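You operate a simulated robot arm through the tools that you are given. There is no shell and no other tool.

You are at the controls of a simulated two-armed robot. One attempt, no reset.

## Task
Unscrew the peach jar's band and leave it on the lower tray.
Fine: unlatch the tray, pull it out, push it in and latch it again. Where these are worked on the way, their far stop is far enough and under half their travel is too little: lower tray.

It is judged by the outcome, as a careful person would: the job done as asked, and still so three seconds after it is handed in. It fails if anything else is knocked over, pushed out of place, dropped, spilled or broken.

## Robot
Two 6-joint arms with two-finger parallel grippers on one trunk that stands fixed in place. Base frame: the origin is at the foot of the trunk, x ahead of it, y to its left, z up. Readings come in mm, degrees, newtons and seconds.
The left shoulder is at [60, 187, 1122], the right one opposite. With the tool pointing down near the work surface each hand reaches from about 100 to 520 mm from the base axis, measured 20 degrees to its own side. Payload 1.57 kg a hand.
The TCP of each hand is the grasp point between the finger pads, 30 mm short of the fingertips. In the tool frame z runs along the fingers and y along their closing line. Largest opening 110 mm; finger width 24, thickness 12; the body of the gripper, 48 by 112 mm, starts 78 mm behind the TCP.
Orientation is that of the tool frame in the base frame, as a unit quaternion [x, y, z, w]. With the fingers straight down and closing along the base's y, the tool's x points along the base's -x, its y along +y and its z along -z.

## Interface
- The arms move only by the tool apply_moves. It takes "left_commands", "right_commands" or both (then of equal length, played together; a hand with none holds still); each is a list of rows, each a list of 7 numbers: the shift along the base's x, y, z in mm, then the turn, a rotation vector about the base's x, y, z in degrees, then the finger opening in mm, from 0 to 110. In form: [[tx, ty, tz, wx, wy, wz, hand], ...]. A call has 1 to 20 rows; each row shifts and turns the commanded pose from where the row before left it. Rows are played at 5 a second. More than 50 mm and 8.6 degrees between two rows, or a gripper value outside its range, and nothing of the call is played. Where a pose cannot be reached the arm comes as near as it can. A force on the tool above 50 N (or 10 N above the force at the start of the call, whichever is more), or a blocked arm, ends the call early, and 0.2 s more pass. Each finger travels about 153 mm/s and halts on what it meets, pressing with about 25 N; the grip force reading is that of the motor and also rises with nothing between the fingers. The clock runs only during rows and for 0.2 s after the last one: add rows that do not move to give the fingers time. The reply holds the time, the measured pose of the TCP, the force on the tool along the base axes, the opening and the grip force, in the units named above and with some noise, with the torque about the TCP (base axes, N m) and any sound that the robot's microphone picked up.
- Cameras (640 x 400 px; columns grow to the right, rows downward): "scene" is now at [20.6, 12.2, 1671.1]; the picture's right is [0.15, -0.99, 0.00], its down [-0.70, -0.10, -0.71] and it looks along [0.70, 0.11, -0.70] (base axes); focal length 321 px, centre (320, 200). "left" rides on the left gripper at [70, -16, -141] in its tool frame; the picture's right is [0.23, 0.97, 0.00], its down [-0.86, 0.20, -0.48] and it looks along [-0.47, 0.11, 0.88] (tool axes); focal length 222 px, centre (320, 200). "right" rides on the right gripper at [70, 16, -141] in its tool frame; the picture's right is [-0.23, 0.97, 0.00], its down [-0.86, -0.20, -0.48] and it looks along [-0.47, -0.11, 0.88] (tool axes); focal length 222 px, centre (320, 200). There is no depth. A picture from a camera that has moved, and an enlarged one, comes with that camera's place and axes in the base frame and with its lens.
- snapshot(camera): a new picture of that camera. The clock stands still meanwhile.
- raise_lower(by): slides the trunk up (or, below 0, down) by that many mm; the arms and the scene camera ride with it, the base frame stays. It gives what a move gives, with no picture.
- head_to(pan, tilt): turns the head with the scene camera to pan (to the left, within 86 degrees either way) and tilt (down, from -29 to 69), counted from straight ahead of the robot. It gives what a move gives.
- inspect(camera, box): a new picture of the part [left, top, right, bottom] of that camera's present view, enlarged. The clock stands still meanwhile.
- close_job(): hands the job in; it is judged then, once.

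Places have to be worked out from the pictures, the camera data and where the tool is seen. Open the grippers and draw the arms clear of the work before you hand the job in, unless the task says otherwise.

The tools are called after "Request:" as a command line: name --argument value ..., lists and objects as JSON in quotes. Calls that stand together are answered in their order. apply_moves: Moves the arms, as the interface text tells. Its arguments: {"type":"object","properties":{"left_commands":{"type":"array"},"right_commands":{"type":"array"}},"required":[]} The other tools are called the same way: raise_lower (by) moves the trunk up or down; head_to (pan, tilt) turns the head that bears the scene camera; snapshot (camera) takes a picture; inspect (camera, box) takes an enlarged picture of a part of a camera's view; close_job () hands the job in.

At the start:

```text
time_s: 0.0
left_tcp_pos: [432.5, 181.6, 1251.4]
left_orientation: [0.0, 1.0, -0.001, 0.001]
left_force: [-0.1, 0.2, -0.1]
left_torque: [-0.02, 0.01, 0.01]
left_grip_width: 110.0
left_grip_force: 0.1
right_tcp_pos: [418.5, -211.9, 1248.8]
right_orientation: [0.0, 1.0, 0.0, 0.0]
right_force: [0.0, 0.2, 0.5]
right_torque: [-0.01, 0.06, -0.01]
right_grip_width: 109.9
right_grip_force: 0.1
trunk travel left (down, up): [-750.0, 240.0]
head pan, tilt (commanded): [8.5, 44.7]
```

scene: 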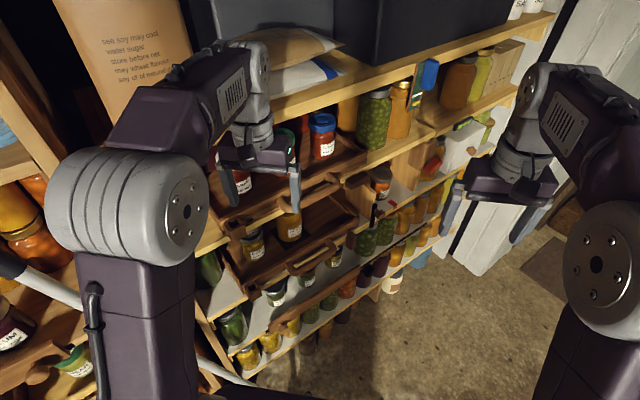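
right: 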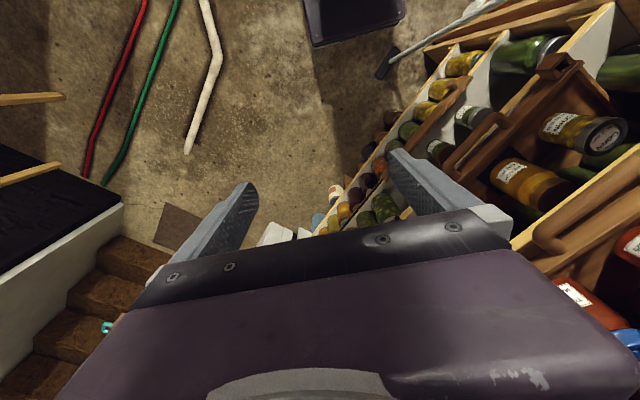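
left: 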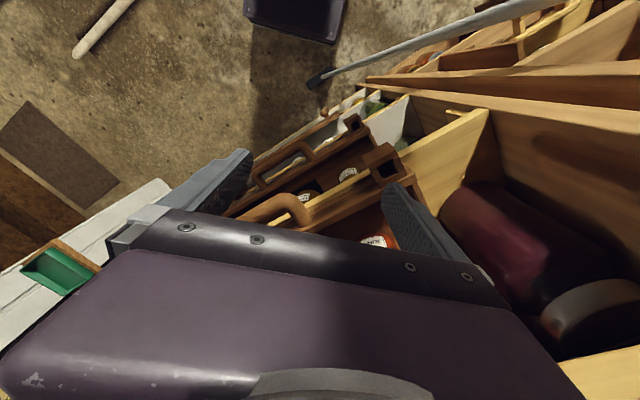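

I start by looking closer at the shelf and its trays; the arms obscure part of it, so I enlarge the middle of the scene view.

Request:
inspect --camera "scene" --box '[180, 60, 460, 235]'

Request:
inspect --camera "scene" --box '[180, 180, 460, 355]'

Request:
inspect --camera "right" --box '[380, 0, 640, 400]'

Request:
inspect --camera "left" --box '[200, 60, 480, 260]'

```text
2.29 times, centred on (320, 148) of scene
camera zoom: at [20.6, 12.2, 1671.1], right [0.15, -0.99, 0.0], down [-0.7, -0.1, -0.71], along [0.7, 0.11, -0.7], focal length 734 px, centre (320, 320)
```

zoom: 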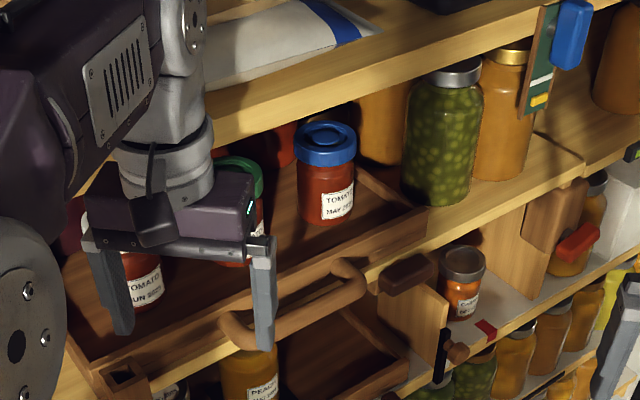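

```text
2.29 times, centred on (320, 268) of scene
camera zoom: at [20.6, 12.2, 1671.1], right [0.15, -0.99, 0.0], down [-0.7, -0.1, -0.71], along [0.7, 0.11, -0.7], focal length 734 px, centre (320, 46)
```

zoom: 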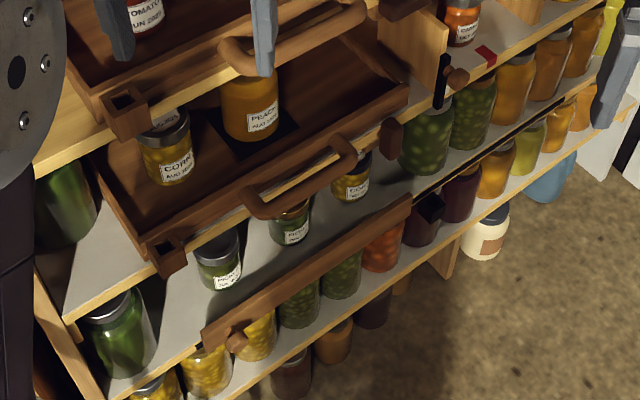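

```text
1.00 times, centred on (510, 200) of right (not enlarged: the box is as wide or as high as the picture)
camera zoom: at [347.6, -194.6, 1391.3], right [0.23, 0.97, 0.0], down [0.86, -0.2, 0.48], along [0.47, -0.11, -0.88], focal length 222 px, centre (130, 200)
```

zoom: 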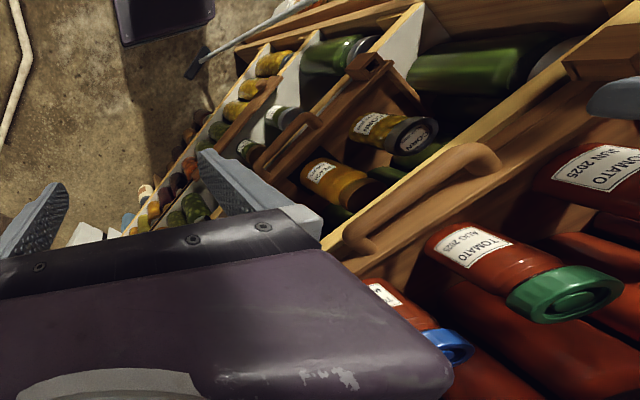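

```text
2.00 times, centred on (340, 160) of left
camera zoom: at [362.5, 163.8, 1391.3], right [-0.23, 0.97, 0.0], down [0.85, 0.2, 0.48], along [0.47, 0.11, -0.88], focal length 444 px, centre (280, 280)
```

zoom: 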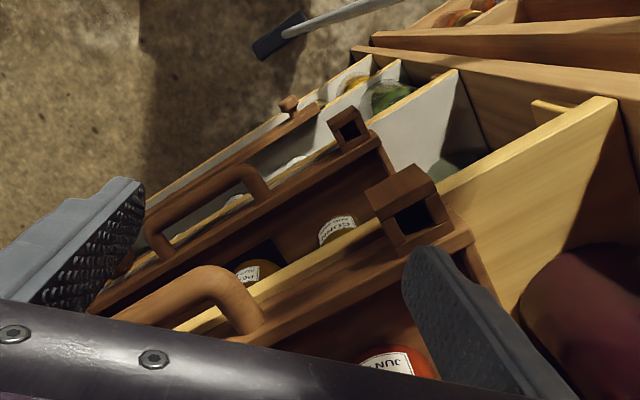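

From two views I put the peach jar's label near (634, 187, 912), under the upper tray and beyond straight-down reach, so the lower tray must come out. I draw both hands back first to get a clear look at the trays and latches.

Request:
apply_moves --left_commands '[[-40, 10, 0, 0, 0, 0, 110], [-40, 10, 0, 0, 0, 0, 110], [-40, 10, 0, 0, 0, 0, 110], [-40, 10, 0, 0, 0, 0, 110], [0, 0, 0, 0, 0, 0, 110]]' --right_commands '[[-40, -10, 0, 0, 0, 0, 110], [-40, -10, 0, 0, 0, 0, 110], [-40, -10, 0, 0, 0, 0, 110], [-40, -10, 0, 0, 0, 0, 110], [0, 0, 0, 0, 0, 0, 110]]'

Request:
snapshot --camera "scene"

Request:
snapshot --camera "right"

Request:
snapshot --camera "left"

```text
time_s: 1.2
left_tcp_pos: [274.6, 219.4, 1247.8]
left_orientation: [0.0, 1.0, -0.001, 0.0]
left_force: [0.2, -1.0, -0.3]
left_torque: [-0.01, 0.02, 0.0]
left_grip_width: 110.0
left_grip_force: 0.1
right_tcp_pos: [256.6, -251.6, 1249.0]
right_orientation: [0.0, 1.0, -0.001, -0.001]
right_force: [0.8, -0.1, 0.1]
right_torque: [0.01, 0.07, -0.01]
right_grip_width: 109.9
right_grip_force: 0.0
trunk travel left (down, up): [-750.0, 240.0]
head pan, tilt (commanded): [8.5, 44.7]
```

```text
taken
camera scene: at [22.3, 12.0, 1671.0], right [0.15, -0.99, 0.0], down [-0.7, -0.1, -0.71], along [0.7, 0.11, -0.7], focal length 321 px, centre (320, 200)
```

scene: 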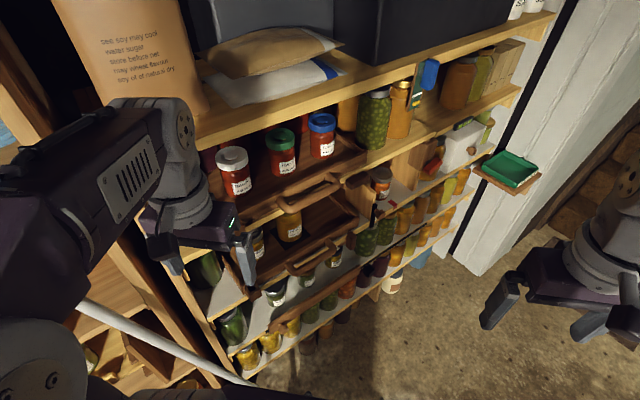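

```text
taken
camera right: at [186.2, -234.9, 1391.2], right [0.23, 0.97, 0.0], down [0.86, -0.2, 0.48], along [0.46, -0.11, -0.88], focal length 222 px, centre (320, 200)
```

right: 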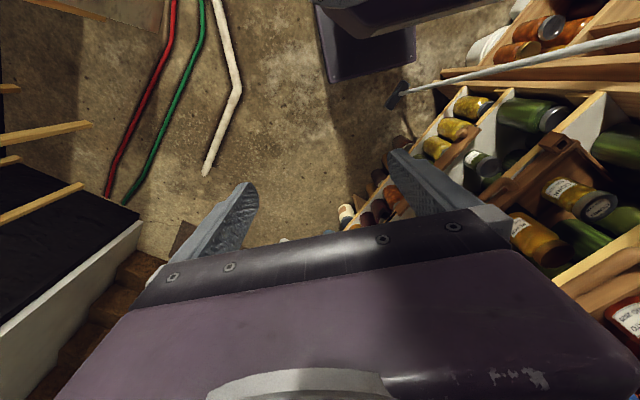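

```text
taken
camera left: at [204.3, 203.6, 1389.1], right [-0.23, 0.97, 0.0], down [0.86, 0.2, 0.48], along [0.47, 0.11, -0.88], focal length 222 px, centre (320, 200)
```

left: 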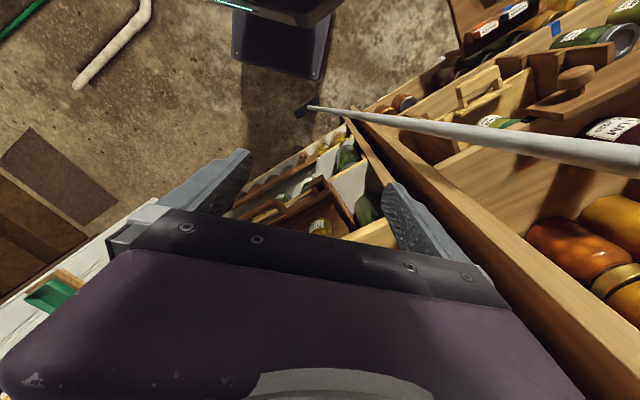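

The broom leans on the left at about (246, 357) at z 900, and I will keep the left arm inside y < 280 near it. I lower the trunk 250 mm, which gives a more level look at the trays and a stereo baseline.

Request:
raise_lower --by -250

Request:
snapshot --camera "scene"

Request:
snapshot --camera "left"

Request:
snapshot --camera "right"

```text
time_s: 3.8
left_tcp_pos: [272.7, 220.6, 998.3]
left_orientation: [0.0, 1.0, 0.0, 0.0]
left_force: [0.1, 0.5, -0.6]
left_torque: [-0.01, 0.05, 0.02]
left_grip_width: 109.7
left_grip_force: 0.0
right_tcp_pos: [256.4, -251.8, 1000.8]
right_orientation: [0.0, 1.0, 0.0, 0.0]
right_force: [0.2, 1.2, -0.2]
right_torque: [-0.02, -0.03, -0.01]
right_grip_width: 109.8
right_grip_force: 0.0
trunk travel left (down, up): [-500.0, 490.0]
head pan, tilt (commanded): [8.5, 44.7]
```

```text
taken
camera scene: at [20.4, 12.2, 1421.1], right [0.15, -0.99, 0.0], down [-0.7, -0.1, -0.71], along [0.7, 0.11, -0.7], focal length 321 px, centre (320, 200)
```

scene: 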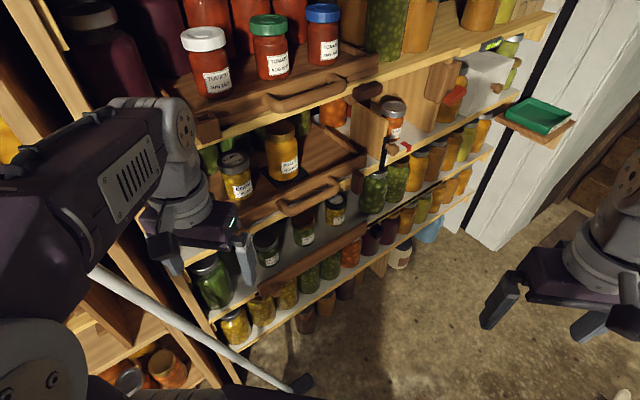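

```text
taken
camera left: at [203.0, 203.6, 1139.5], right [-0.23, 0.97, 0.0], down [0.85, 0.2, 0.48], along [0.47, 0.11, -0.88], focal length 222 px, centre (320, 200)
```

left: 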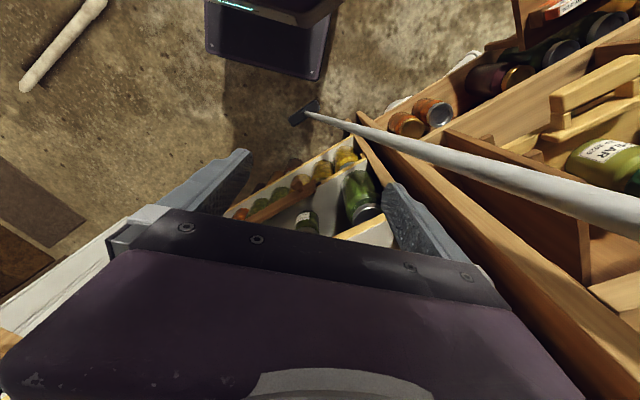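

```text
taken
camera right: at [185.0, -234.7, 1141.6], right [0.23, 0.97, 0.0], down [0.86, -0.2, 0.48], along [0.47, -0.11, -0.88], focal length 222 px, centre (320, 200)
```

right: 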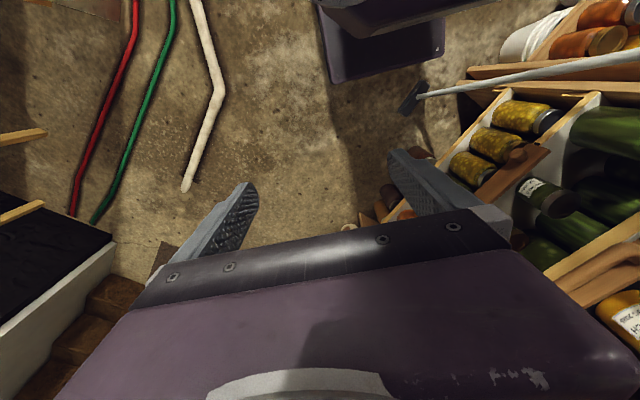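

Much clearer view. I enlarge the tray area, the right-hand side of it with the latch, and the jar.

Request:
inspect --camera "scene" --box '[190, 80, 350, 180]'

Request:
inspect --camera "scene" --box '[220, 130, 380, 230]'

Request:
inspect --camera "scene" --box '[320, 70, 480, 170]'

Request:
inspect --camera "scene" --box '[220, 200, 420, 325]'

```text
4.00 times, centred on (270, 130) of scene
camera zoom: at [20.4, 12.2, 1421.1], right [0.15, -0.99, 0.0], down [-0.7, -0.1, -0.71], along [0.7, 0.11, -0.7], focal length 1284 px, centre (520, 480)
```

zoom: 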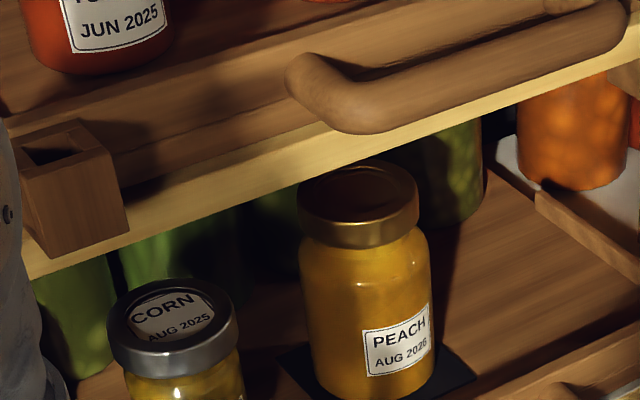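

```text
4.00 times, centred on (300, 180) of scene
camera zoom: at [20.4, 12.2, 1421.1], right [0.15, -0.99, 0.0], down [-0.7, -0.1, -0.71], along [0.7, 0.11, -0.7], focal length 1284 px, centre (400, 280)
```

zoom: 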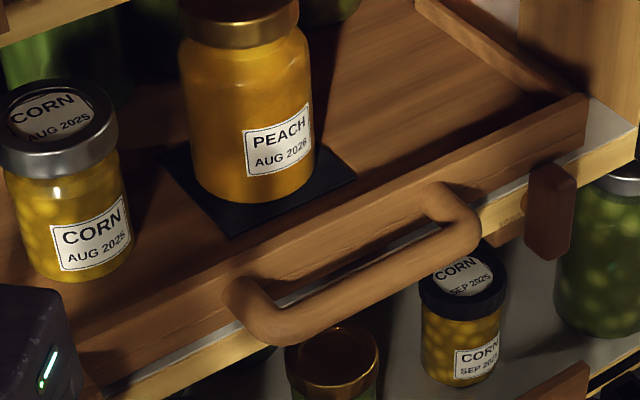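

```text
4.00 times, centred on (400, 120) of scene
camera zoom: at [20.4, 12.2, 1421.1], right [0.15, -0.99, 0.0], down [-0.7, -0.1, -0.71], along [0.7, 0.11, -0.7], focal length 1284 px, centre (0, 520)
```

zoom: 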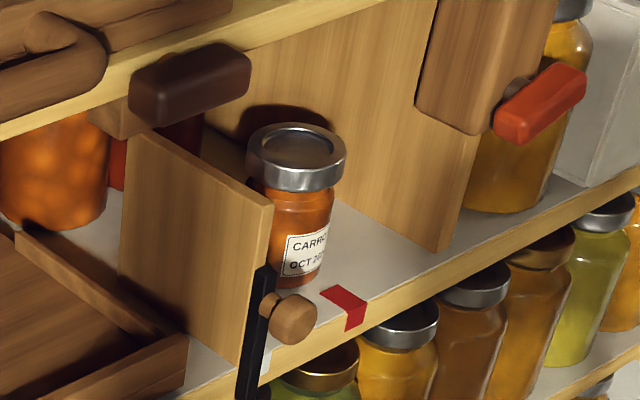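

```text
3.20 times, centred on (320, 262) of scene
camera zoom: at [20.4, 12.2, 1421.1], right [0.15, -0.99, 0.0], down [-0.7, -0.1, -0.71], along [0.7, 0.11, -0.7], focal length 1027 px, centre (320, 0)
```

zoom: 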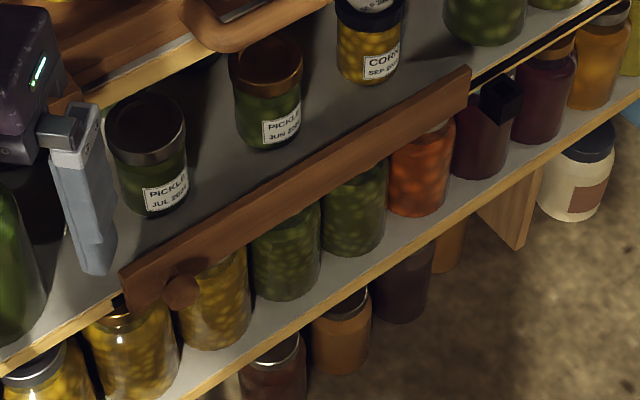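

I enlarge the button at the right end of the lower tray and the square catch on its left end to judge how the tray is latched.

Request:
inspect --camera "scene" --box '[330, 140, 394, 180]'

Request:
inspect --camera "scene" --box '[335, 70, 415, 120]'

Request:
inspect --camera "scene" --box '[140, 110, 220, 160]'

Request:
inspect --camera "scene" --box '[220, 160, 300, 210]'

```text
10.00 times, centred on (362, 160) of scene
camera zoom: at [20.4, 12.2, 1421.1], right [0.15, -0.99, 0.0], down [-0.7, -0.1, -0.71], along [0.7, 0.11, -0.7], focal length 3210 px, centre (-100, 600)
```

zoom: 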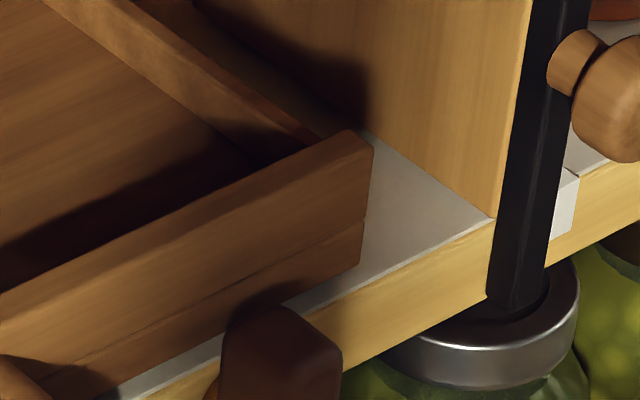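

```text
8.00 times, centred on (375, 95) of scene
camera zoom: at [20.4, 12.2, 1421.1], right [0.15, -0.99, 0.0], down [-0.7, -0.1, -0.71], along [0.7, 0.11, -0.7], focal length 2568 px, centre (-120, 1040)
```

zoom: 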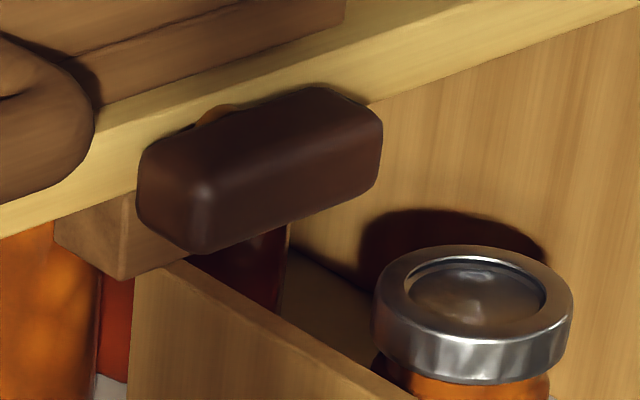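

```text
8.00 times, centred on (180, 135) of scene
camera zoom: at [20.4, 12.2, 1421.1], right [0.15, -0.99, 0.0], down [-0.7, -0.1, -0.71], along [0.7, 0.11, -0.7], focal length 2568 px, centre (1440, 720)
```

zoom: 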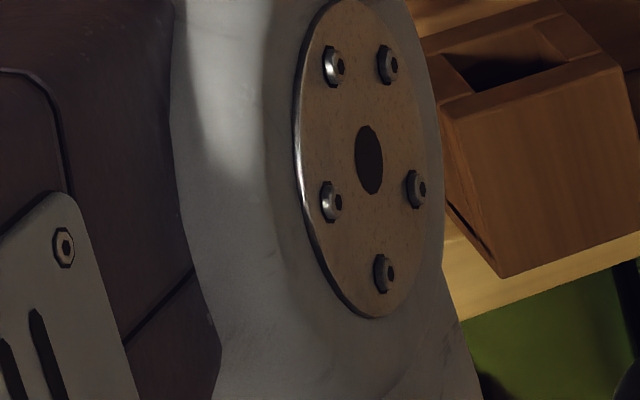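

```text
8.00 times, centred on (260, 185) of scene
camera zoom: at [20.4, 12.2, 1421.1], right [0.15, -0.99, 0.0], down [-0.7, -0.1, -0.71], along [0.7, 0.11, -0.7], focal length 2568 px, centre (800, 320)
```

zoom: 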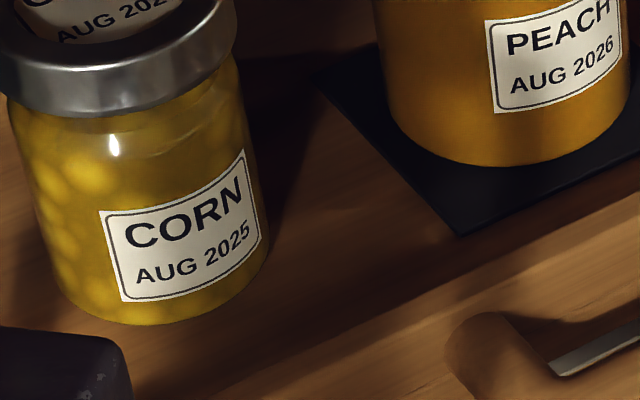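

Working from both trunk heights: the shelf front runs at about 45°, with its outward normal near (-0.72, -0.70). The lower tray is held by the upright brown turn-button at about (647, 8, 869), and its handle is centred near (532, 92, 890). I bring the right hand forward while pitching it up so the fingers point horizontally.

Request:
apply_moves --right_commands '[[20, 5, 0, 0, -8.2, 0, 110], [20, 5, 0, 0, -8.2, 0, 110], [20, 5, 0, 0, -8.2, 0, 110], [20, 5, 0, 0, -8.2, 0, 110], [20, 5, 0, 0, -8.2, 0, 110], [20, 5, 0, 0, -8.2, 0, 80], [20, 5, 0, 0, -8.2, 0, 80], [20, 5, 0, 0, -8.2, 0, 80], [20, 5, 0, 0, -8.2, 0, 80], [20, 5, 0, 0, -8.2, 0, 80], [20, 5, 0, 0, -8, 0, 80]]'

```text
time_s: 6.2
left_tcp_pos: [274.6, 219.0, 999.6]
left_orientation: [0.0, 1.0, 0.0, 0.0]
left_force: [-0.1, -0.5, 0.3]
left_torque: [0.01, -0.01, 0.0]
left_grip_width: 110.4
left_grip_force: 0.2
right_tcp_pos: [520.2, -220.1, 1012.2]
right_orientation: [-0.011, 0.73, 0.022, 0.683]
right_force: [0.6, -0.7, 0.1]
right_torque: [0.01, 0.01, 0.01]
right_grip_width: 79.8
right_grip_force: 0.1
right hand out of reach, approached as far as the arm can: row 1, 2, 3, 4, 7, 8, 9, 10, 11
trunk travel left (down, up): [-500.0, 490.0]
head pan, tilt (commanded): [8.5, 44.7]
```

The close-in part was inside the arm's minimum reach, but it is now nearly horizontal. I now yaw it 44° to face the shelf squarely and move toward a stand-off about 120 mm in front of the button.

Request:
apply_moves --right_commands '[[14, 20, -22, 0, 0, 7.4, 80], [14, 20, -22, 0, 0, 7.4, 80], [14, 20, -22, 0, 0, 7.4, 80], [14, 20, -22, 0, 0, 7.4, 80], [14, 20, -22, 0, 0, 7.4, 80], [15, 21, -22, 0, 0, 7.4, 80], [0, 0, 0, 0, 0, 0, 80]]'

Request:
snapshot --camera "scene"

Request:
snapshot --camera "right"

```text
time_s: 7.8
left_tcp_pos: [272.8, 220.0, 998.5]
left_orientation: [0.001, 1.0, -0.001, 0.002]
left_force: [0.4, 0.5, -0.5]
left_torque: [-0.01, -0.04, 0.0]
left_grip_width: 109.8
left_grip_force: 0.0
right_tcp_pos: [603.9, -99.1, 881.0]
right_orientation: [-0.288, 0.67, 0.275, 0.626]
right_force: [-0.1, -1.0, -0.9]
right_torque: [-0.02, 0.0, 0.0]
right_grip_width: 80.0
right_grip_force: 0.0
trunk travel left (down, up): [-500.0, 490.0]
head pan, tilt (commanded): [8.5, 44.7]
```

```text
taken
camera scene: at [19.6, 12.3, 1421.1], right [0.15, -0.99, 0.0], down [-0.7, -0.1, -0.71], along [0.7, 0.11, -0.7], focal length 321 px, centre (320, 200)
```

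scene: 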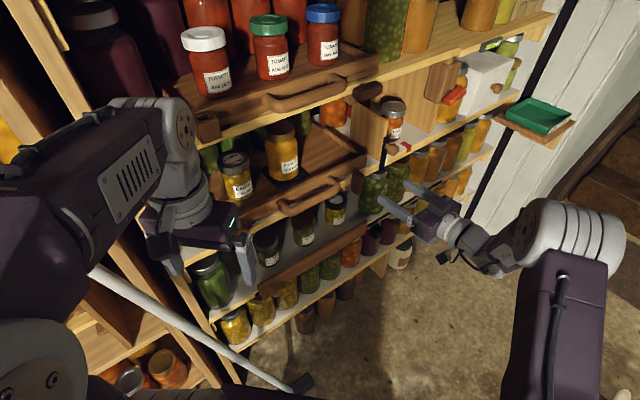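

```text
taken
camera right: at [491.6, -193.9, 820.8], right [-0.7, 0.67, 0.23], down [-0.14, -0.45, 0.88], along [0.7, 0.59, 0.41], focal length 222 px, centre (320, 200)
```

right: 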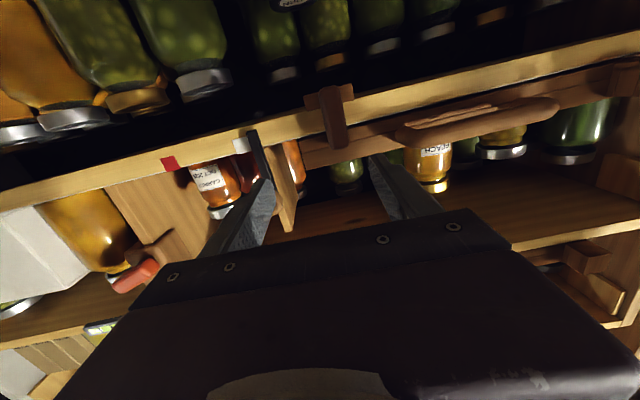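

The hand now faces the shelf squarely (its camera is upside down). I enlarge the button region of the right camera.

Request:
inspect --camera "right" --box '[250, 50, 410, 150]'

Request:
inspect --camera "right" --box '[280, 80, 600, 280]'

Request:
inspect --camera "scene" --box '[330, 140, 490, 240]'

```text
4.00 times, centred on (330, 100) of right
camera zoom: at [491.6, -193.9, 820.8], right [-0.7, 0.67, 0.23], down [-0.14, -0.45, 0.88], along [0.7, 0.59, 0.41], focal length 888 px, centre (280, 600)
```

zoom: 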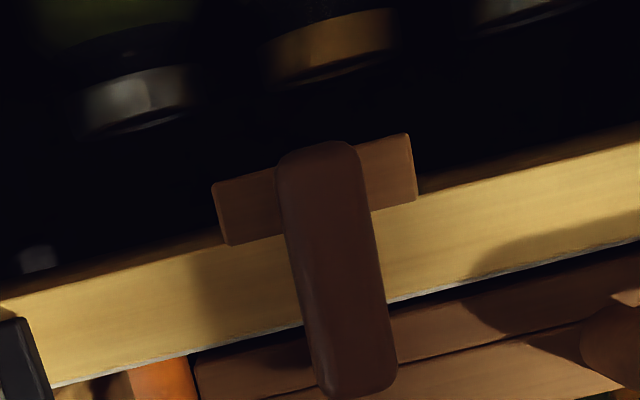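

```text
2.00 times, centred on (440, 180) of right
camera zoom: at [491.6, -193.9, 820.8], right [-0.7, 0.67, 0.23], down [-0.14, -0.45, 0.88], along [0.7, 0.59, 0.41], focal length 444 px, centre (80, 240)
```

zoom: 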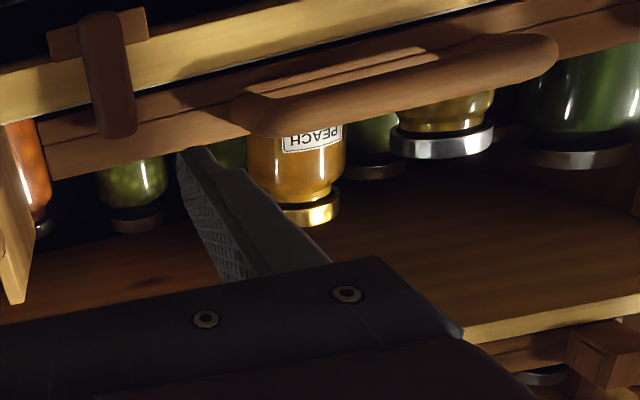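

```text
4.00 times, centred on (410, 190) of scene
camera zoom: at [19.6, 12.3, 1421.1], right [0.15, -0.99, 0.0], down [-0.7, -0.1, -0.71], along [0.7, 0.11, -0.7], focal length 1284 px, centre (-40, 240)
```

zoom: 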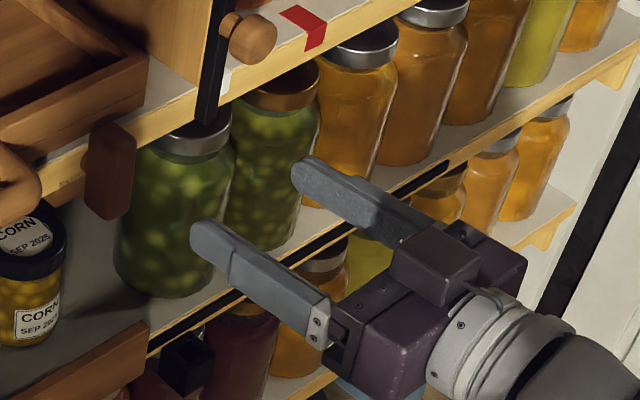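

From the two views the button spans z 813–883 with its front face at about (671, 10). It pivots near z 824 on the mounting block under the shelf edge, and its upper end overlaps the tray front, so the tray is latched. I square the hand to the shelf and set it 65 mm in front of the button's upper part.

Request:
apply_moves --right_commands '[[5, 25, -8, 1.25, -1.25, -1, 60], [4.9, 26, -8, 1.25, -1.25, -1, 44], [0, 0, 0, 0, 0, 0, 44], [0, 0, 0, 0, 0, 0, 44]]'

Request:
inspect --camera "right" --box '[240, 60, 400, 160]'

Request:
inspect --camera "scene" --box '[330, 140, 430, 202]'

```text
time_s: 8.8
left_tcp_pos: [272.8, 220.3, 998.8]
left_orientation: [0.0, 1.0, -0.001, 0.001]
left_force: [1.0, -0.3, 0.5]
left_torque: [-0.03, 0.02, 0.02]
left_grip_width: 110.0
left_grip_force: 0.1
right_tcp_pos: [612.9, -48.3, 863.0]
right_orientation: [-0.268, 0.656, 0.273, 0.651]
right_force: [-0.4, 0.5, 0.0]
right_torque: [0.02, -0.03, -0.01]
right_grip_width: 44.0
right_grip_force: 0.2
trunk travel left (down, up): [-500.0, 490.0]
head pan, tilt (commanded): [8.5, 44.7]
```

```text
4.00 times, centred on (320, 110) of right
camera zoom: at [500.8, -135.7, 794.3], right [-0.69, 0.69, 0.23], down [-0.19, -0.48, 0.85], along [0.7, 0.54, 0.46], focal length 888 px, centre (320, 560)
```

zoom: 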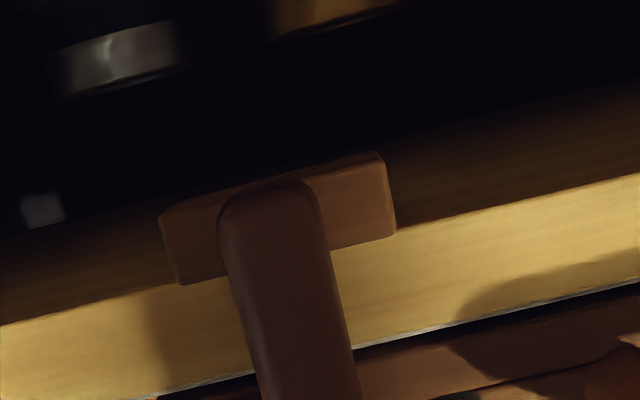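

```text
6.40 times, centred on (380, 171) of scene
camera zoom: at [20.6, 12.4, 1421.1], right [0.15, -0.99, 0.0], down [-0.7, -0.1, -0.71], along [0.7, 0.11, -0.7], focal length 2055 px, centre (-64, 386)
```

zoom: 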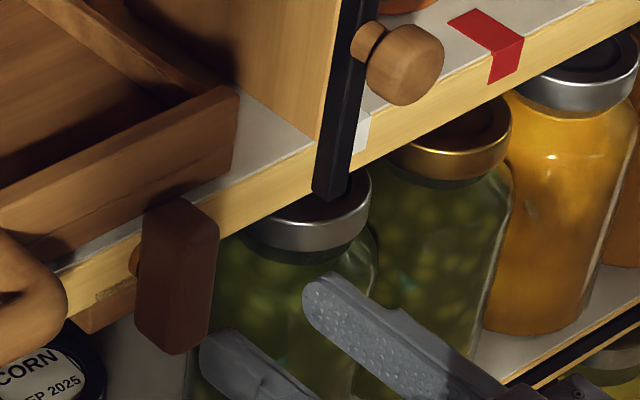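

The tool is square to the shelf and within 3 mm of the button's centre line. The pivot disc shows behind the button's middle, so I drop to z 847 and slide the open fingers straight in around the button.

Request:
apply_moves --right_commands '[[1.8, -1.8, -16, 0, 0, 0, 44], [14, 14, 0, 0, 0, 0, 44], [14, 14, 0, 0, 0, 0, 44], [10, 10, 0, 0, 0, 0, 44], [0, 0, 0, 0, 0, 0, 44]]'

Request:
inspect --camera "right" --box '[220, 70, 420, 195]'

Request:
inspect --camera "scene" --box '[330, 140, 430, 202]'

```text
time_s: 10.0
left_tcp_pos: [272.7, 220.7, 999.5]
left_orientation: [-0.001, 1.0, 0.0, 0.001]
left_force: [1.0, 0.1, -0.5]
left_torque: [-0.02, -0.02, -0.01]
left_grip_width: 109.9
left_grip_force: 0.1
right_tcp_pos: [653.8, -12.4, 848.0]
right_orientation: [-0.267, 0.656, 0.272, 0.651]
right_force: [-0.2, 0.0, 0.0]
right_torque: [-0.03, -0.01, 0.02]
right_grip_width: 44.2
right_grip_force: 0.0
trunk travel left (down, up): [-500.0, 490.0]
head pan, tilt (commanded): [8.5, 44.7]
```

```text
3.20 times, centred on (320, 132) of right
camera zoom: at [541.0, -100.2, 779.6], right [-0.69, 0.69, 0.23], down [-0.19, -0.48, 0.85], along [0.7, 0.54, 0.46], focal length 711 px, centre (320, 416)
```

zoom: 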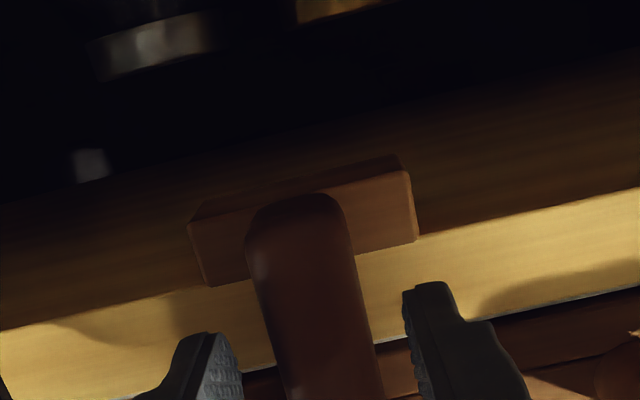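

```text
6.40 times, centred on (380, 171) of scene
camera zoom: at [20.4, 12.1, 1421.1], right [0.15, -0.99, 0.0], down [-0.7, -0.1, -0.71], along [0.7, 0.11, -0.7], focal length 2055 px, centre (-64, 386)
```

zoom: 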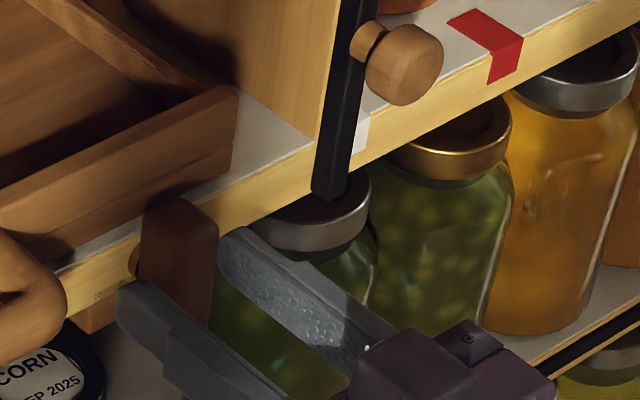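

The fingers straddle the button with fingertips about level with its face and no contact force. I advance 12 mm more and close gently on it.

Request:
apply_moves --right_commands '[[4.5, 4.5, 0, 0, 0, 0, 44], [4, 4, 0, 0, 0, 0, 44], [0, 0, 0, 0, 0, 0, 32], [0, 0, 0, 0, 0, 0, 20], [0, 0, 0, 0, 0, 0, 20]]'

Request:
inspect --camera "scene" --box '[330, 140, 430, 202]'

Request:
inspect --camera "right" --box '[220, 70, 420, 195]'

```text
time_s: 11.2
left_tcp_pos: [273.3, 221.1, 999.4]
left_orientation: [0.0, 1.0, -0.001, 0.001]
left_force: [0.2, -0.6, 1.0]
left_torque: [0.02, 0.01, -0.02]
left_grip_width: 110.3
left_grip_force: 0.1
right_tcp_pos: [661.8, -1.7, 848.1]
right_orientation: [-0.268, 0.655, 0.271, 0.652]
right_force: [-2.1, 2.3, 0.7]
right_torque: [-0.02, 0.07, 0.57]
right_grip_width: 24.4
right_grip_force: 35.9
trunk travel left (down, up): [-500.0, 490.0]
head pan, tilt (commanded): [8.5, 44.7]
```

```text
6.40 times, centred on (380, 171) of scene
camera zoom: at [20.1, 12.7, 1421.1], right [0.15, -0.99, 0.0], down [-0.7, -0.1, -0.71], along [0.7, 0.11, -0.7], focal length 2055 px, centre (-64, 386)
```

zoom: 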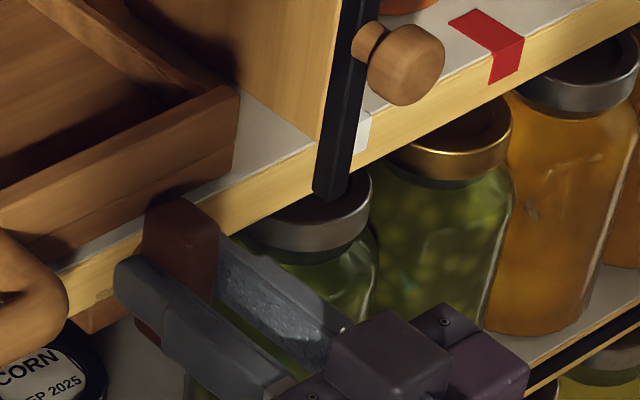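

```text
3.20 times, centred on (320, 132) of right
camera zoom: at [549.1, -90.7, 780.1], right [-0.69, 0.69, 0.23], down [-0.19, -0.48, 0.86], along [0.7, 0.54, 0.46], focal length 711 px, centre (320, 416)
```

zoom: 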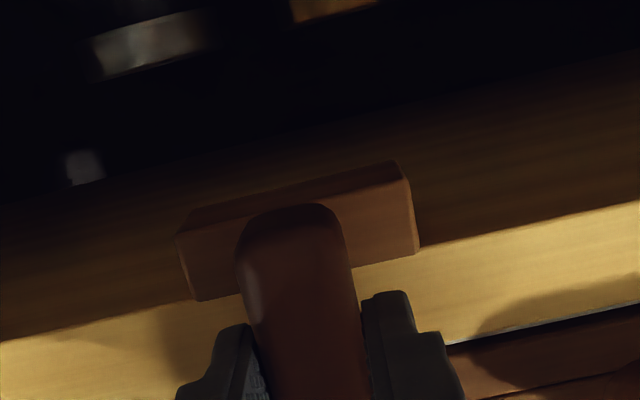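

Gripped cleanly: 24.4 mm wide with only about 3 N of side force. I try a clockwise twist about the tool axis of about 25°, watching the torque.

Request:
apply_moves --right_commands '[[0, 0, 0, 2.9, 2.9, 0, 20], [0, 0, 0, 2.9, 2.9, 0, 20], [0, 0, 0, 5.8, 5.8, 0, 20], [0, 0, 0, 5.8, 5.8, 0, 20]]'

Request:
inspect --camera "scene" --box '[330, 140, 430, 202]'

```text
time_s: 12.2
left_tcp_pos: [272.6, 219.4, 998.7]
left_orientation: [0.0, 1.0, 0.0, 0.001]
left_force: [-0.8, 0.3, 0.0]
left_torque: [0.03, 0.04, 0.0]
left_grip_width: 110.1
left_grip_force: 0.0
right_tcp_pos: [662.8, -3.1, 849.4]
right_orientation: [-0.122, 0.698, 0.405, 0.577]
right_force: [-5.1, 1.7, -3.2]
right_torque: [0.77, -0.75, 0.5]
right_grip_width: 24.0
right_grip_force: 35.8
trunk travel left (down, up): [-500.0, 490.0]
head pan, tilt (commanded): [8.5, 44.7]
```

```text
6.40 times, centred on (380, 171) of scene
camera zoom: at [20.2, 12.4, 1421.0], right [0.15, -0.99, 0.0], down [-0.7, -0.1, -0.71], along [0.7, 0.1, -0.7], focal length 2055 px, centre (-64, 386)
```

zoom: 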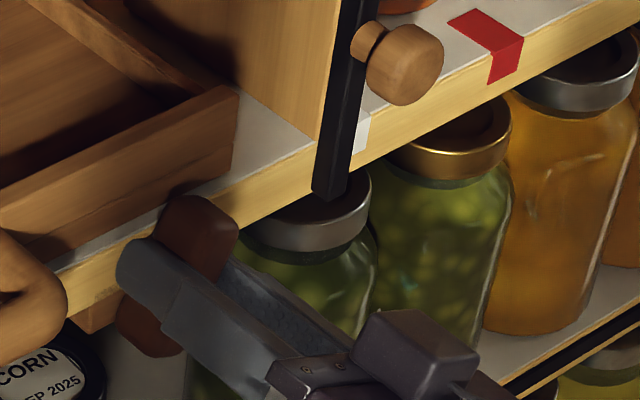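

The button turns freely with the hand: no twist torque and only a few newtons. I carry on to 90°.

Request:
apply_moves --right_commands '[[0, 0, 0, 5.8, 5.8, 0, 20], [0, 0, 0, 5.8, 5.8, 0, 20], [0, 0, 0, 5.8, 5.8, 0, 20], [0, 0, 0, 5.8, 5.8, 0, 20], [0, 0, 0, 5.8, 5.8, 0, 20], [0, 0, 0, 5.8, 5.8, 0, 20], [0, 0, 0, 5.8, 5.8, 0, 20], [0, 0, 0, 5.6, 5.6, 0, 20]]'

Request:
inspect --camera "scene" --box '[330, 140, 430, 202]'

```text
time_s: 14.0
left_tcp_pos: [274.8, 220.3, 998.5]
left_orientation: [-0.001, 1.0, 0.0, -0.001]
left_force: [-0.1, 0.3, 0.5]
left_torque: [0.03, 0.01, -0.01]
left_grip_width: 110.3
left_grip_force: 0.1
right_tcp_pos: [664.7, -4.0, 846.1]
right_orientation: [0.274, 0.655, 0.652, 0.266]
right_force: [-1.3, -5.3, -16.1]
right_torque: [0.14, -1.11, 0.0]
right_grip_width: 23.9
right_grip_force: 35.7
trunk travel left (down, up): [-500.0, 490.0]
head pan, tilt (commanded): [8.5, 44.7]
```

```text
6.40 times, centred on (380, 171) of scene
camera zoom: at [22.6, 11.1, 1420.9], right [0.15, -0.99, 0.0], down [-0.7, -0.1, -0.71], along [0.7, 0.11, -0.7], focal length 2055 px, centre (-64, 386)
```

zoom: 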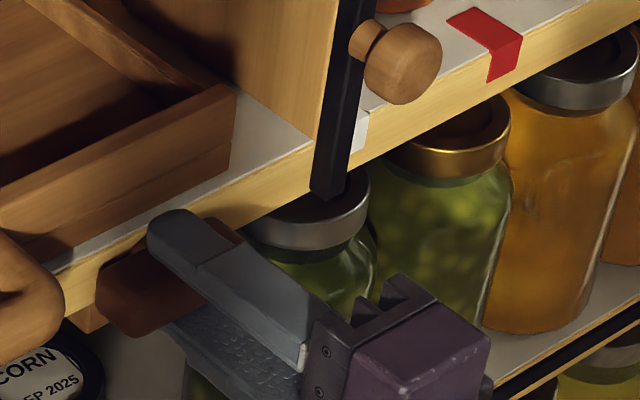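

The button is now horizontal and just meeting its stop. I open the fingers and withdraw straight back.

Request:
apply_moves --right_commands '[[0, 0, 0, 0, 0, 0, 36], [0, 0, 0, 0, 0, 0, 40], [-14, -14, 0, 0, 0, 0, 40], [-18, -18, 0, 0, 0, 0, 40], [-28, -28, 0, 0, 0, 0, 40], [-14, -14, 0, 0, 0, 0, 60], [0, 0, 0, 0, 0, 0, 60]]'

Request:
inspect --camera "scene" --box '[260, 120, 420, 220]'

Request:
snapshot --camera "right"

```text
time_s: 15.6
left_tcp_pos: [273.4, 220.9, 999.4]
left_orientation: [-0.001, 1.0, -0.001, 0.001]
left_force: [-0.8, 0.8, -1.0]
left_torque: [0.02, 0.03, 0.02]
left_grip_width: 110.0
left_grip_force: 0.0
right_tcp_pos: [587.3, -78.2, 850.0]
right_orientation: [0.272, 0.654, 0.654, 0.267]
right_force: [-0.7, 0.5, -0.4]
right_torque: [-0.04, 0.03, 0.01]
right_grip_width: 60.0
right_grip_force: 0.0
trunk travel left (down, up): [-500.0, 490.0]
head pan, tilt (commanded): [8.5, 44.7]
```

```text
4.00 times, centred on (340, 170) of scene
camera zoom: at [20.6, 12.3, 1421.1], right [0.15, -0.99, 0.0], down [-0.7, -0.1, -0.71], along [0.7, 0.11, -0.7], focal length 1284 px, centre (240, 320)
```

zoom: 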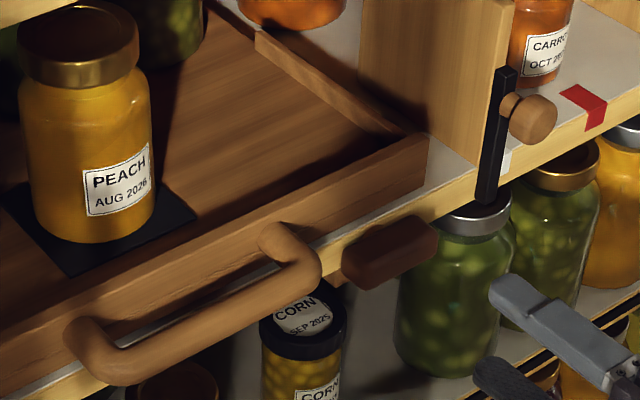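

```text
taken
camera right: at [438.7, -129.8, 866.9], right [0.17, -0.16, 0.97], down [0.27, -0.94, -0.2], along [0.95, 0.29, -0.11], focal length 222 px, centre (320, 200)
```

right: 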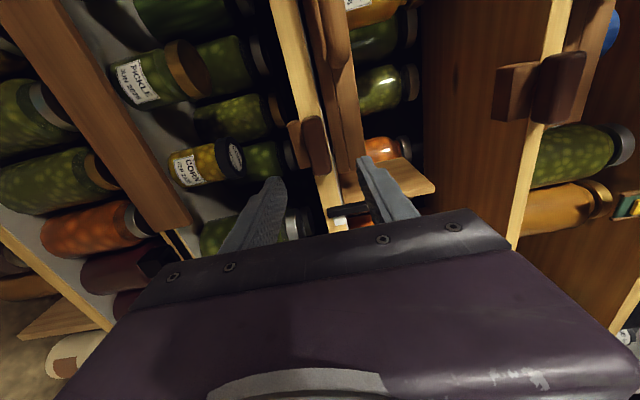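

The button now lies horizontal like the upper one, and the tray front is clear. I put the middle of the handle bar at about (555, 113, 885) and move the hand 90 mm in front of it, with the fingers set to close vertically.

Request:
apply_moves --right_commands '[[-24.4, 31.5, 8.8, 0, 0, 0, 54], [-24.4, 31.5, 8.8, 0, 0, 0, 54], [-24.4, 31.5, 8.8, 0, 0, 0, 54], [-24.4, 31.4, 8.8, 0, 0, 0, 54], [0, 0, 0, 0, 0, 0, 54]]'

Request:
snapshot --camera "right"

Request:
inspect --camera "scene" --box '[220, 110, 380, 210]'

```text
time_s: 16.8
left_tcp_pos: [273.1, 219.7, 998.6]
left_orientation: [0.0, 1.0, 0.0, 0.0]
left_force: [0.5, -0.3, 0.2]
left_torque: [0.04, 0.0, -0.02]
left_grip_width: 109.9
left_grip_force: 0.1
right_tcp_pos: [491.3, 46.8, 882.4]
right_orientation: [0.273, 0.653, 0.654, 0.267]
right_force: [1.1, -0.2, 0.1]
right_torque: [0.01, 0.02, 0.0]
right_grip_width: 54.1
right_grip_force: 0.2
trunk travel left (down, up): [-500.0, 490.0]
head pan, tilt (commanded): [8.5, 44.7]
```

```text
taken
camera right: at [341.5, -4.9, 901.1], right [0.17, -0.16, 0.97], down [0.27, -0.94, -0.2], along [0.95, 0.29, -0.11], focal length 222 px, centre (320, 200)
```

right: 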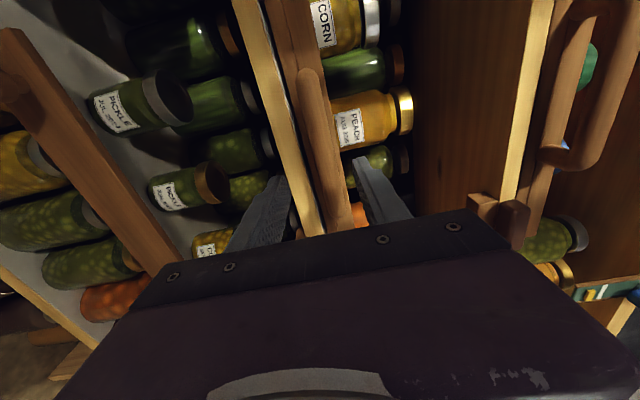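

```text
4.00 times, centred on (300, 160) of scene
camera zoom: at [21.1, 11.4, 1421.1], right [0.15, -0.99, 0.0], down [-0.7, -0.1, -0.71], along [0.7, 0.11, -0.7], focal length 1284 px, centre (400, 360)
```

zoom: 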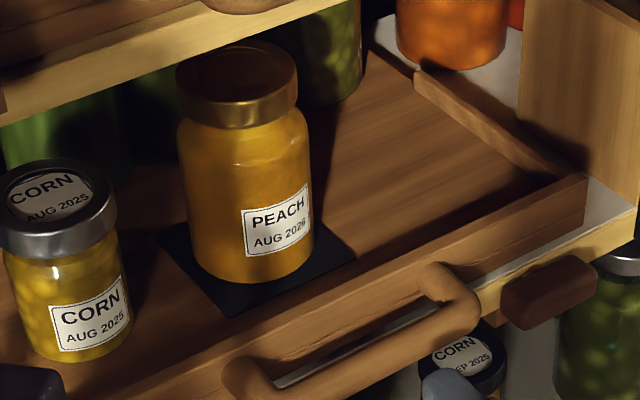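

In the hand camera the handle bar lies centred between the two fingers. I advance 81 mm so the bar sits between the pads, short of the tray front, and look before closing.

Request:
apply_moves --right_commands '[[20, 20, 0, 0, 0, 0, 54], [20, 20, 0, 0, 0, 0, 54], [10, 10, 0, 0, 0, 0, 54], [7, 7, 0, 0, 0, 0, 54], [0, 0, 0, 0, 0, 0, 54]]'

Request:
inspect --camera "right" --box '[240, 80, 400, 230]'

Request:
inspect --camera "scene" --box '[260, 150, 360, 212]'

```text
time_s: 18.0
left_tcp_pos: [273.5, 219.4, 999.7]
left_orientation: [-0.001, 1.0, 0.0, 0.001]
left_force: [-0.3, 0.0, -0.4]
left_torque: [0.01, 0.01, 0.01]
left_grip_width: 110.2
left_grip_force: 0.1
right_tcp_pos: [548.6, 104.3, 885.0]
right_orientation: [0.272, 0.654, 0.654, 0.266]
right_force: [0.1, 0.2, 0.1]
right_torque: [-0.02, 0.0, 0.01]
right_grip_width: 54.1
right_grip_force: 0.1
trunk travel left (down, up): [-500.0, 490.0]
head pan, tilt (commanded): [8.5, 44.7]
```

```text
2.67 times, centred on (320, 155) of right
camera zoom: at [398.3, 53.3, 902.5], right [0.17, -0.16, 0.97], down [0.27, -0.94, -0.2], along [0.95, 0.29, -0.11], focal length 592 px, centre (320, 320)
```

zoom: 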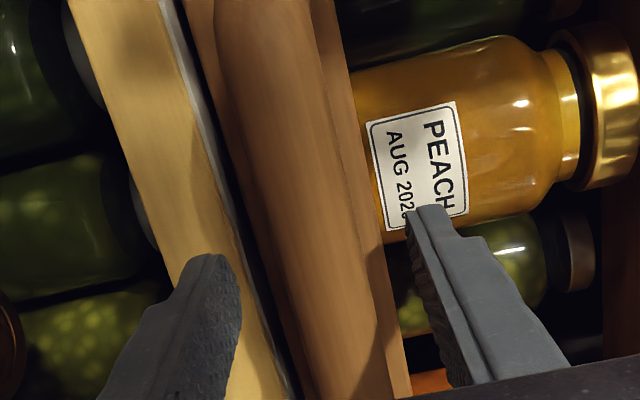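

```text
6.40 times, centred on (310, 181) of scene
camera zoom: at [20.4, 12.1, 1421.1], right [0.15, -0.99, 0.0], down [-0.7, -0.1, -0.71], along [0.7, 0.11, -0.7], focal length 2055 px, centre (384, 322)
```

zoom: 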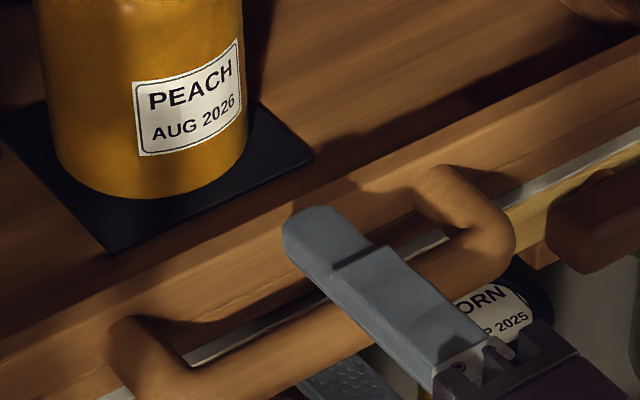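

The bar lies between the fingers with no contact. I close on the handle.

Request:
apply_moves --right_commands '[[0, 0, 0, 0, 0, 0, 36], [0, 0, 0, 0, 0, 0, 18], [0, 0, 0, 0, 0, 0, 12], [0, 0, 0, 0, 0, 0, 12]]'

```text
time_s: 19.0
left_tcp_pos: [271.8, 220.1, 1000.1]
left_orientation: [0.0, 1.0, 0.001, 0.0]
left_force: [0.2, -0.4, -1.0]
left_torque: [-0.03, -0.02, 0.0]
left_grip_width: 110.1
left_grip_force: 0.1
right_tcp_pos: [548.4, 103.3, 887.8]
right_orientation: [0.271, 0.652, 0.655, 0.269]
right_force: [5.1, -0.3, 18.3]
right_torque: [-0.3, -0.32, 0.46]
right_grip_width: 21.7
right_grip_force: 34.6
trunk travel left (down, up): [-500.0, 490.0]
head pan, tilt (commanded): [8.5, 44.7]
```

Gripped at 21.7 mm; the handle sits a few mm higher than my tool, giving an 18 N upward push. I ease up 4 mm and begin a gentle pull straight out along the tray's axis.

Request:
apply_moves --right_commands '[[0, 0, 4, 0, 0, 0, 12], [-2, -2, 0, 0, 0, 0, 12], [-3, -3, 0, 0, 0, 0, 12], [-4, -4, 0, 0, 0, 0, 12], [-5, -5, 0, 0, 0, 0, 12], [-5, -5, 0, 0, 0, 0, 12], [-4, -4, 0, 0, 0, 0, 12], [-3, -3, 0, 0, 0, 0, 12], [-2, -2, 0, 0, 0, 0, 12]]'

Request:
snapshot --camera "scene"

```text
time_s: 21.0
left_tcp_pos: [273.4, 221.3, 998.4]
left_orientation: [0.0, 1.0, 0.001, 0.001]
left_force: [-1.1, -0.3, -0.3]
left_torque: [0.0, -0.02, -0.02]
left_grip_width: 109.9
left_grip_force: 0.0
right_tcp_pos: [519.4, 76.1, 887.8]
right_orientation: [0.272, 0.655, 0.653, 0.266]
right_force: [3.5, -1.6, 0.6]
right_torque: [-0.42, -0.49, -0.31]
right_grip_width: 21.8
right_grip_force: 34.4
trunk travel left (down, up): [-500.0, 490.0]
head pan, tilt (commanded): [8.5, 44.7]
```

```text
taken
camera scene: at [21.1, 12.2, 1421.0], right [0.15, -0.99, 0.0], down [-0.7, -0.1, -0.71], along [0.7, 0.11, -0.7], focal length 321 px, centre (320, 200)
```

scene: 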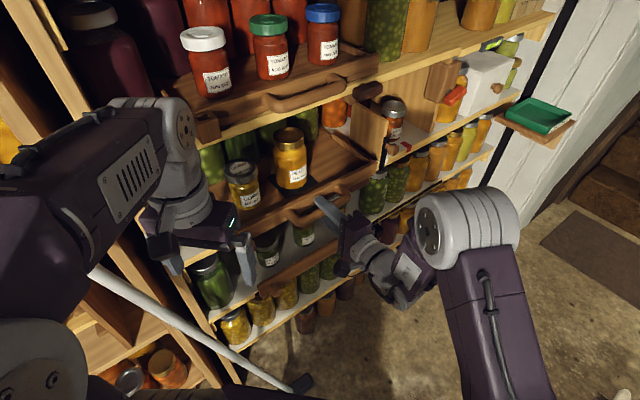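

The tray slides freely; it is about 40 mm out with only a few newtons of pull, and both jars are steady. I keep pulling smoothly.

Request:
apply_moves --right_commands '[[-3, -3, 0, 0, 0, 0, 12], [-5, -5, 0, 0, 0, 0, 12], [-6, -6, 0, 0, 0, 0, 12], [-6, -6, 0, 0, 0, 0, 12], [-6, -6, 0, 0, 0, 0, 12], [-6, -6, 0, 0, 0, 0, 12], [-6, -6, 0, 0, 0, 0, 12], [-6, -6, 0, 0, 0, 0, 12], [-5, -5, 0, 0, 0, 0, 12], [-3, -3, 0, 0, 0, 0, 12], [-1, -1, 0, 0, 0, 0, 12]]'

Request:
snapshot --camera "scene"

```text
time_s: 23.4
left_tcp_pos: [273.9, 219.6, 997.1]
left_orientation: [0.0, 1.0, 0.0, 0.001]
left_force: [0.2, 0.2, -0.2]
left_torque: [0.0, 0.02, 0.0]
left_grip_width: 109.9
left_grip_force: 0.1
right_tcp_pos: [466.6, 24.4, 886.9]
right_orientation: [0.273, 0.653, 0.654, 0.267]
right_force: [7.6, -2.9, 2.8]
right_torque: [-0.44, -0.42, 0.12]
right_grip_width: 21.9
right_grip_force: 34.8
trunk travel left (down, up): [-500.0, 490.0]
head pan, tilt (commanded): [8.5, 44.7]
```

```text
taken
camera scene: at [21.4, 11.6, 1421.1], right [0.15, -0.99, 0.0], down [-0.7, -0.1, -0.71], along [0.7, 0.11, -0.7], focal length 321 px, centre (320, 200)
```

scene: 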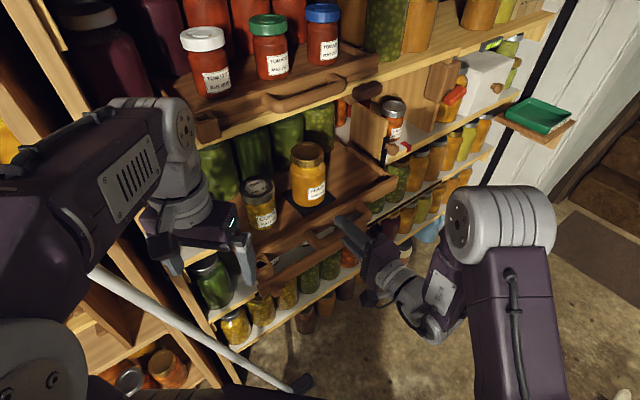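

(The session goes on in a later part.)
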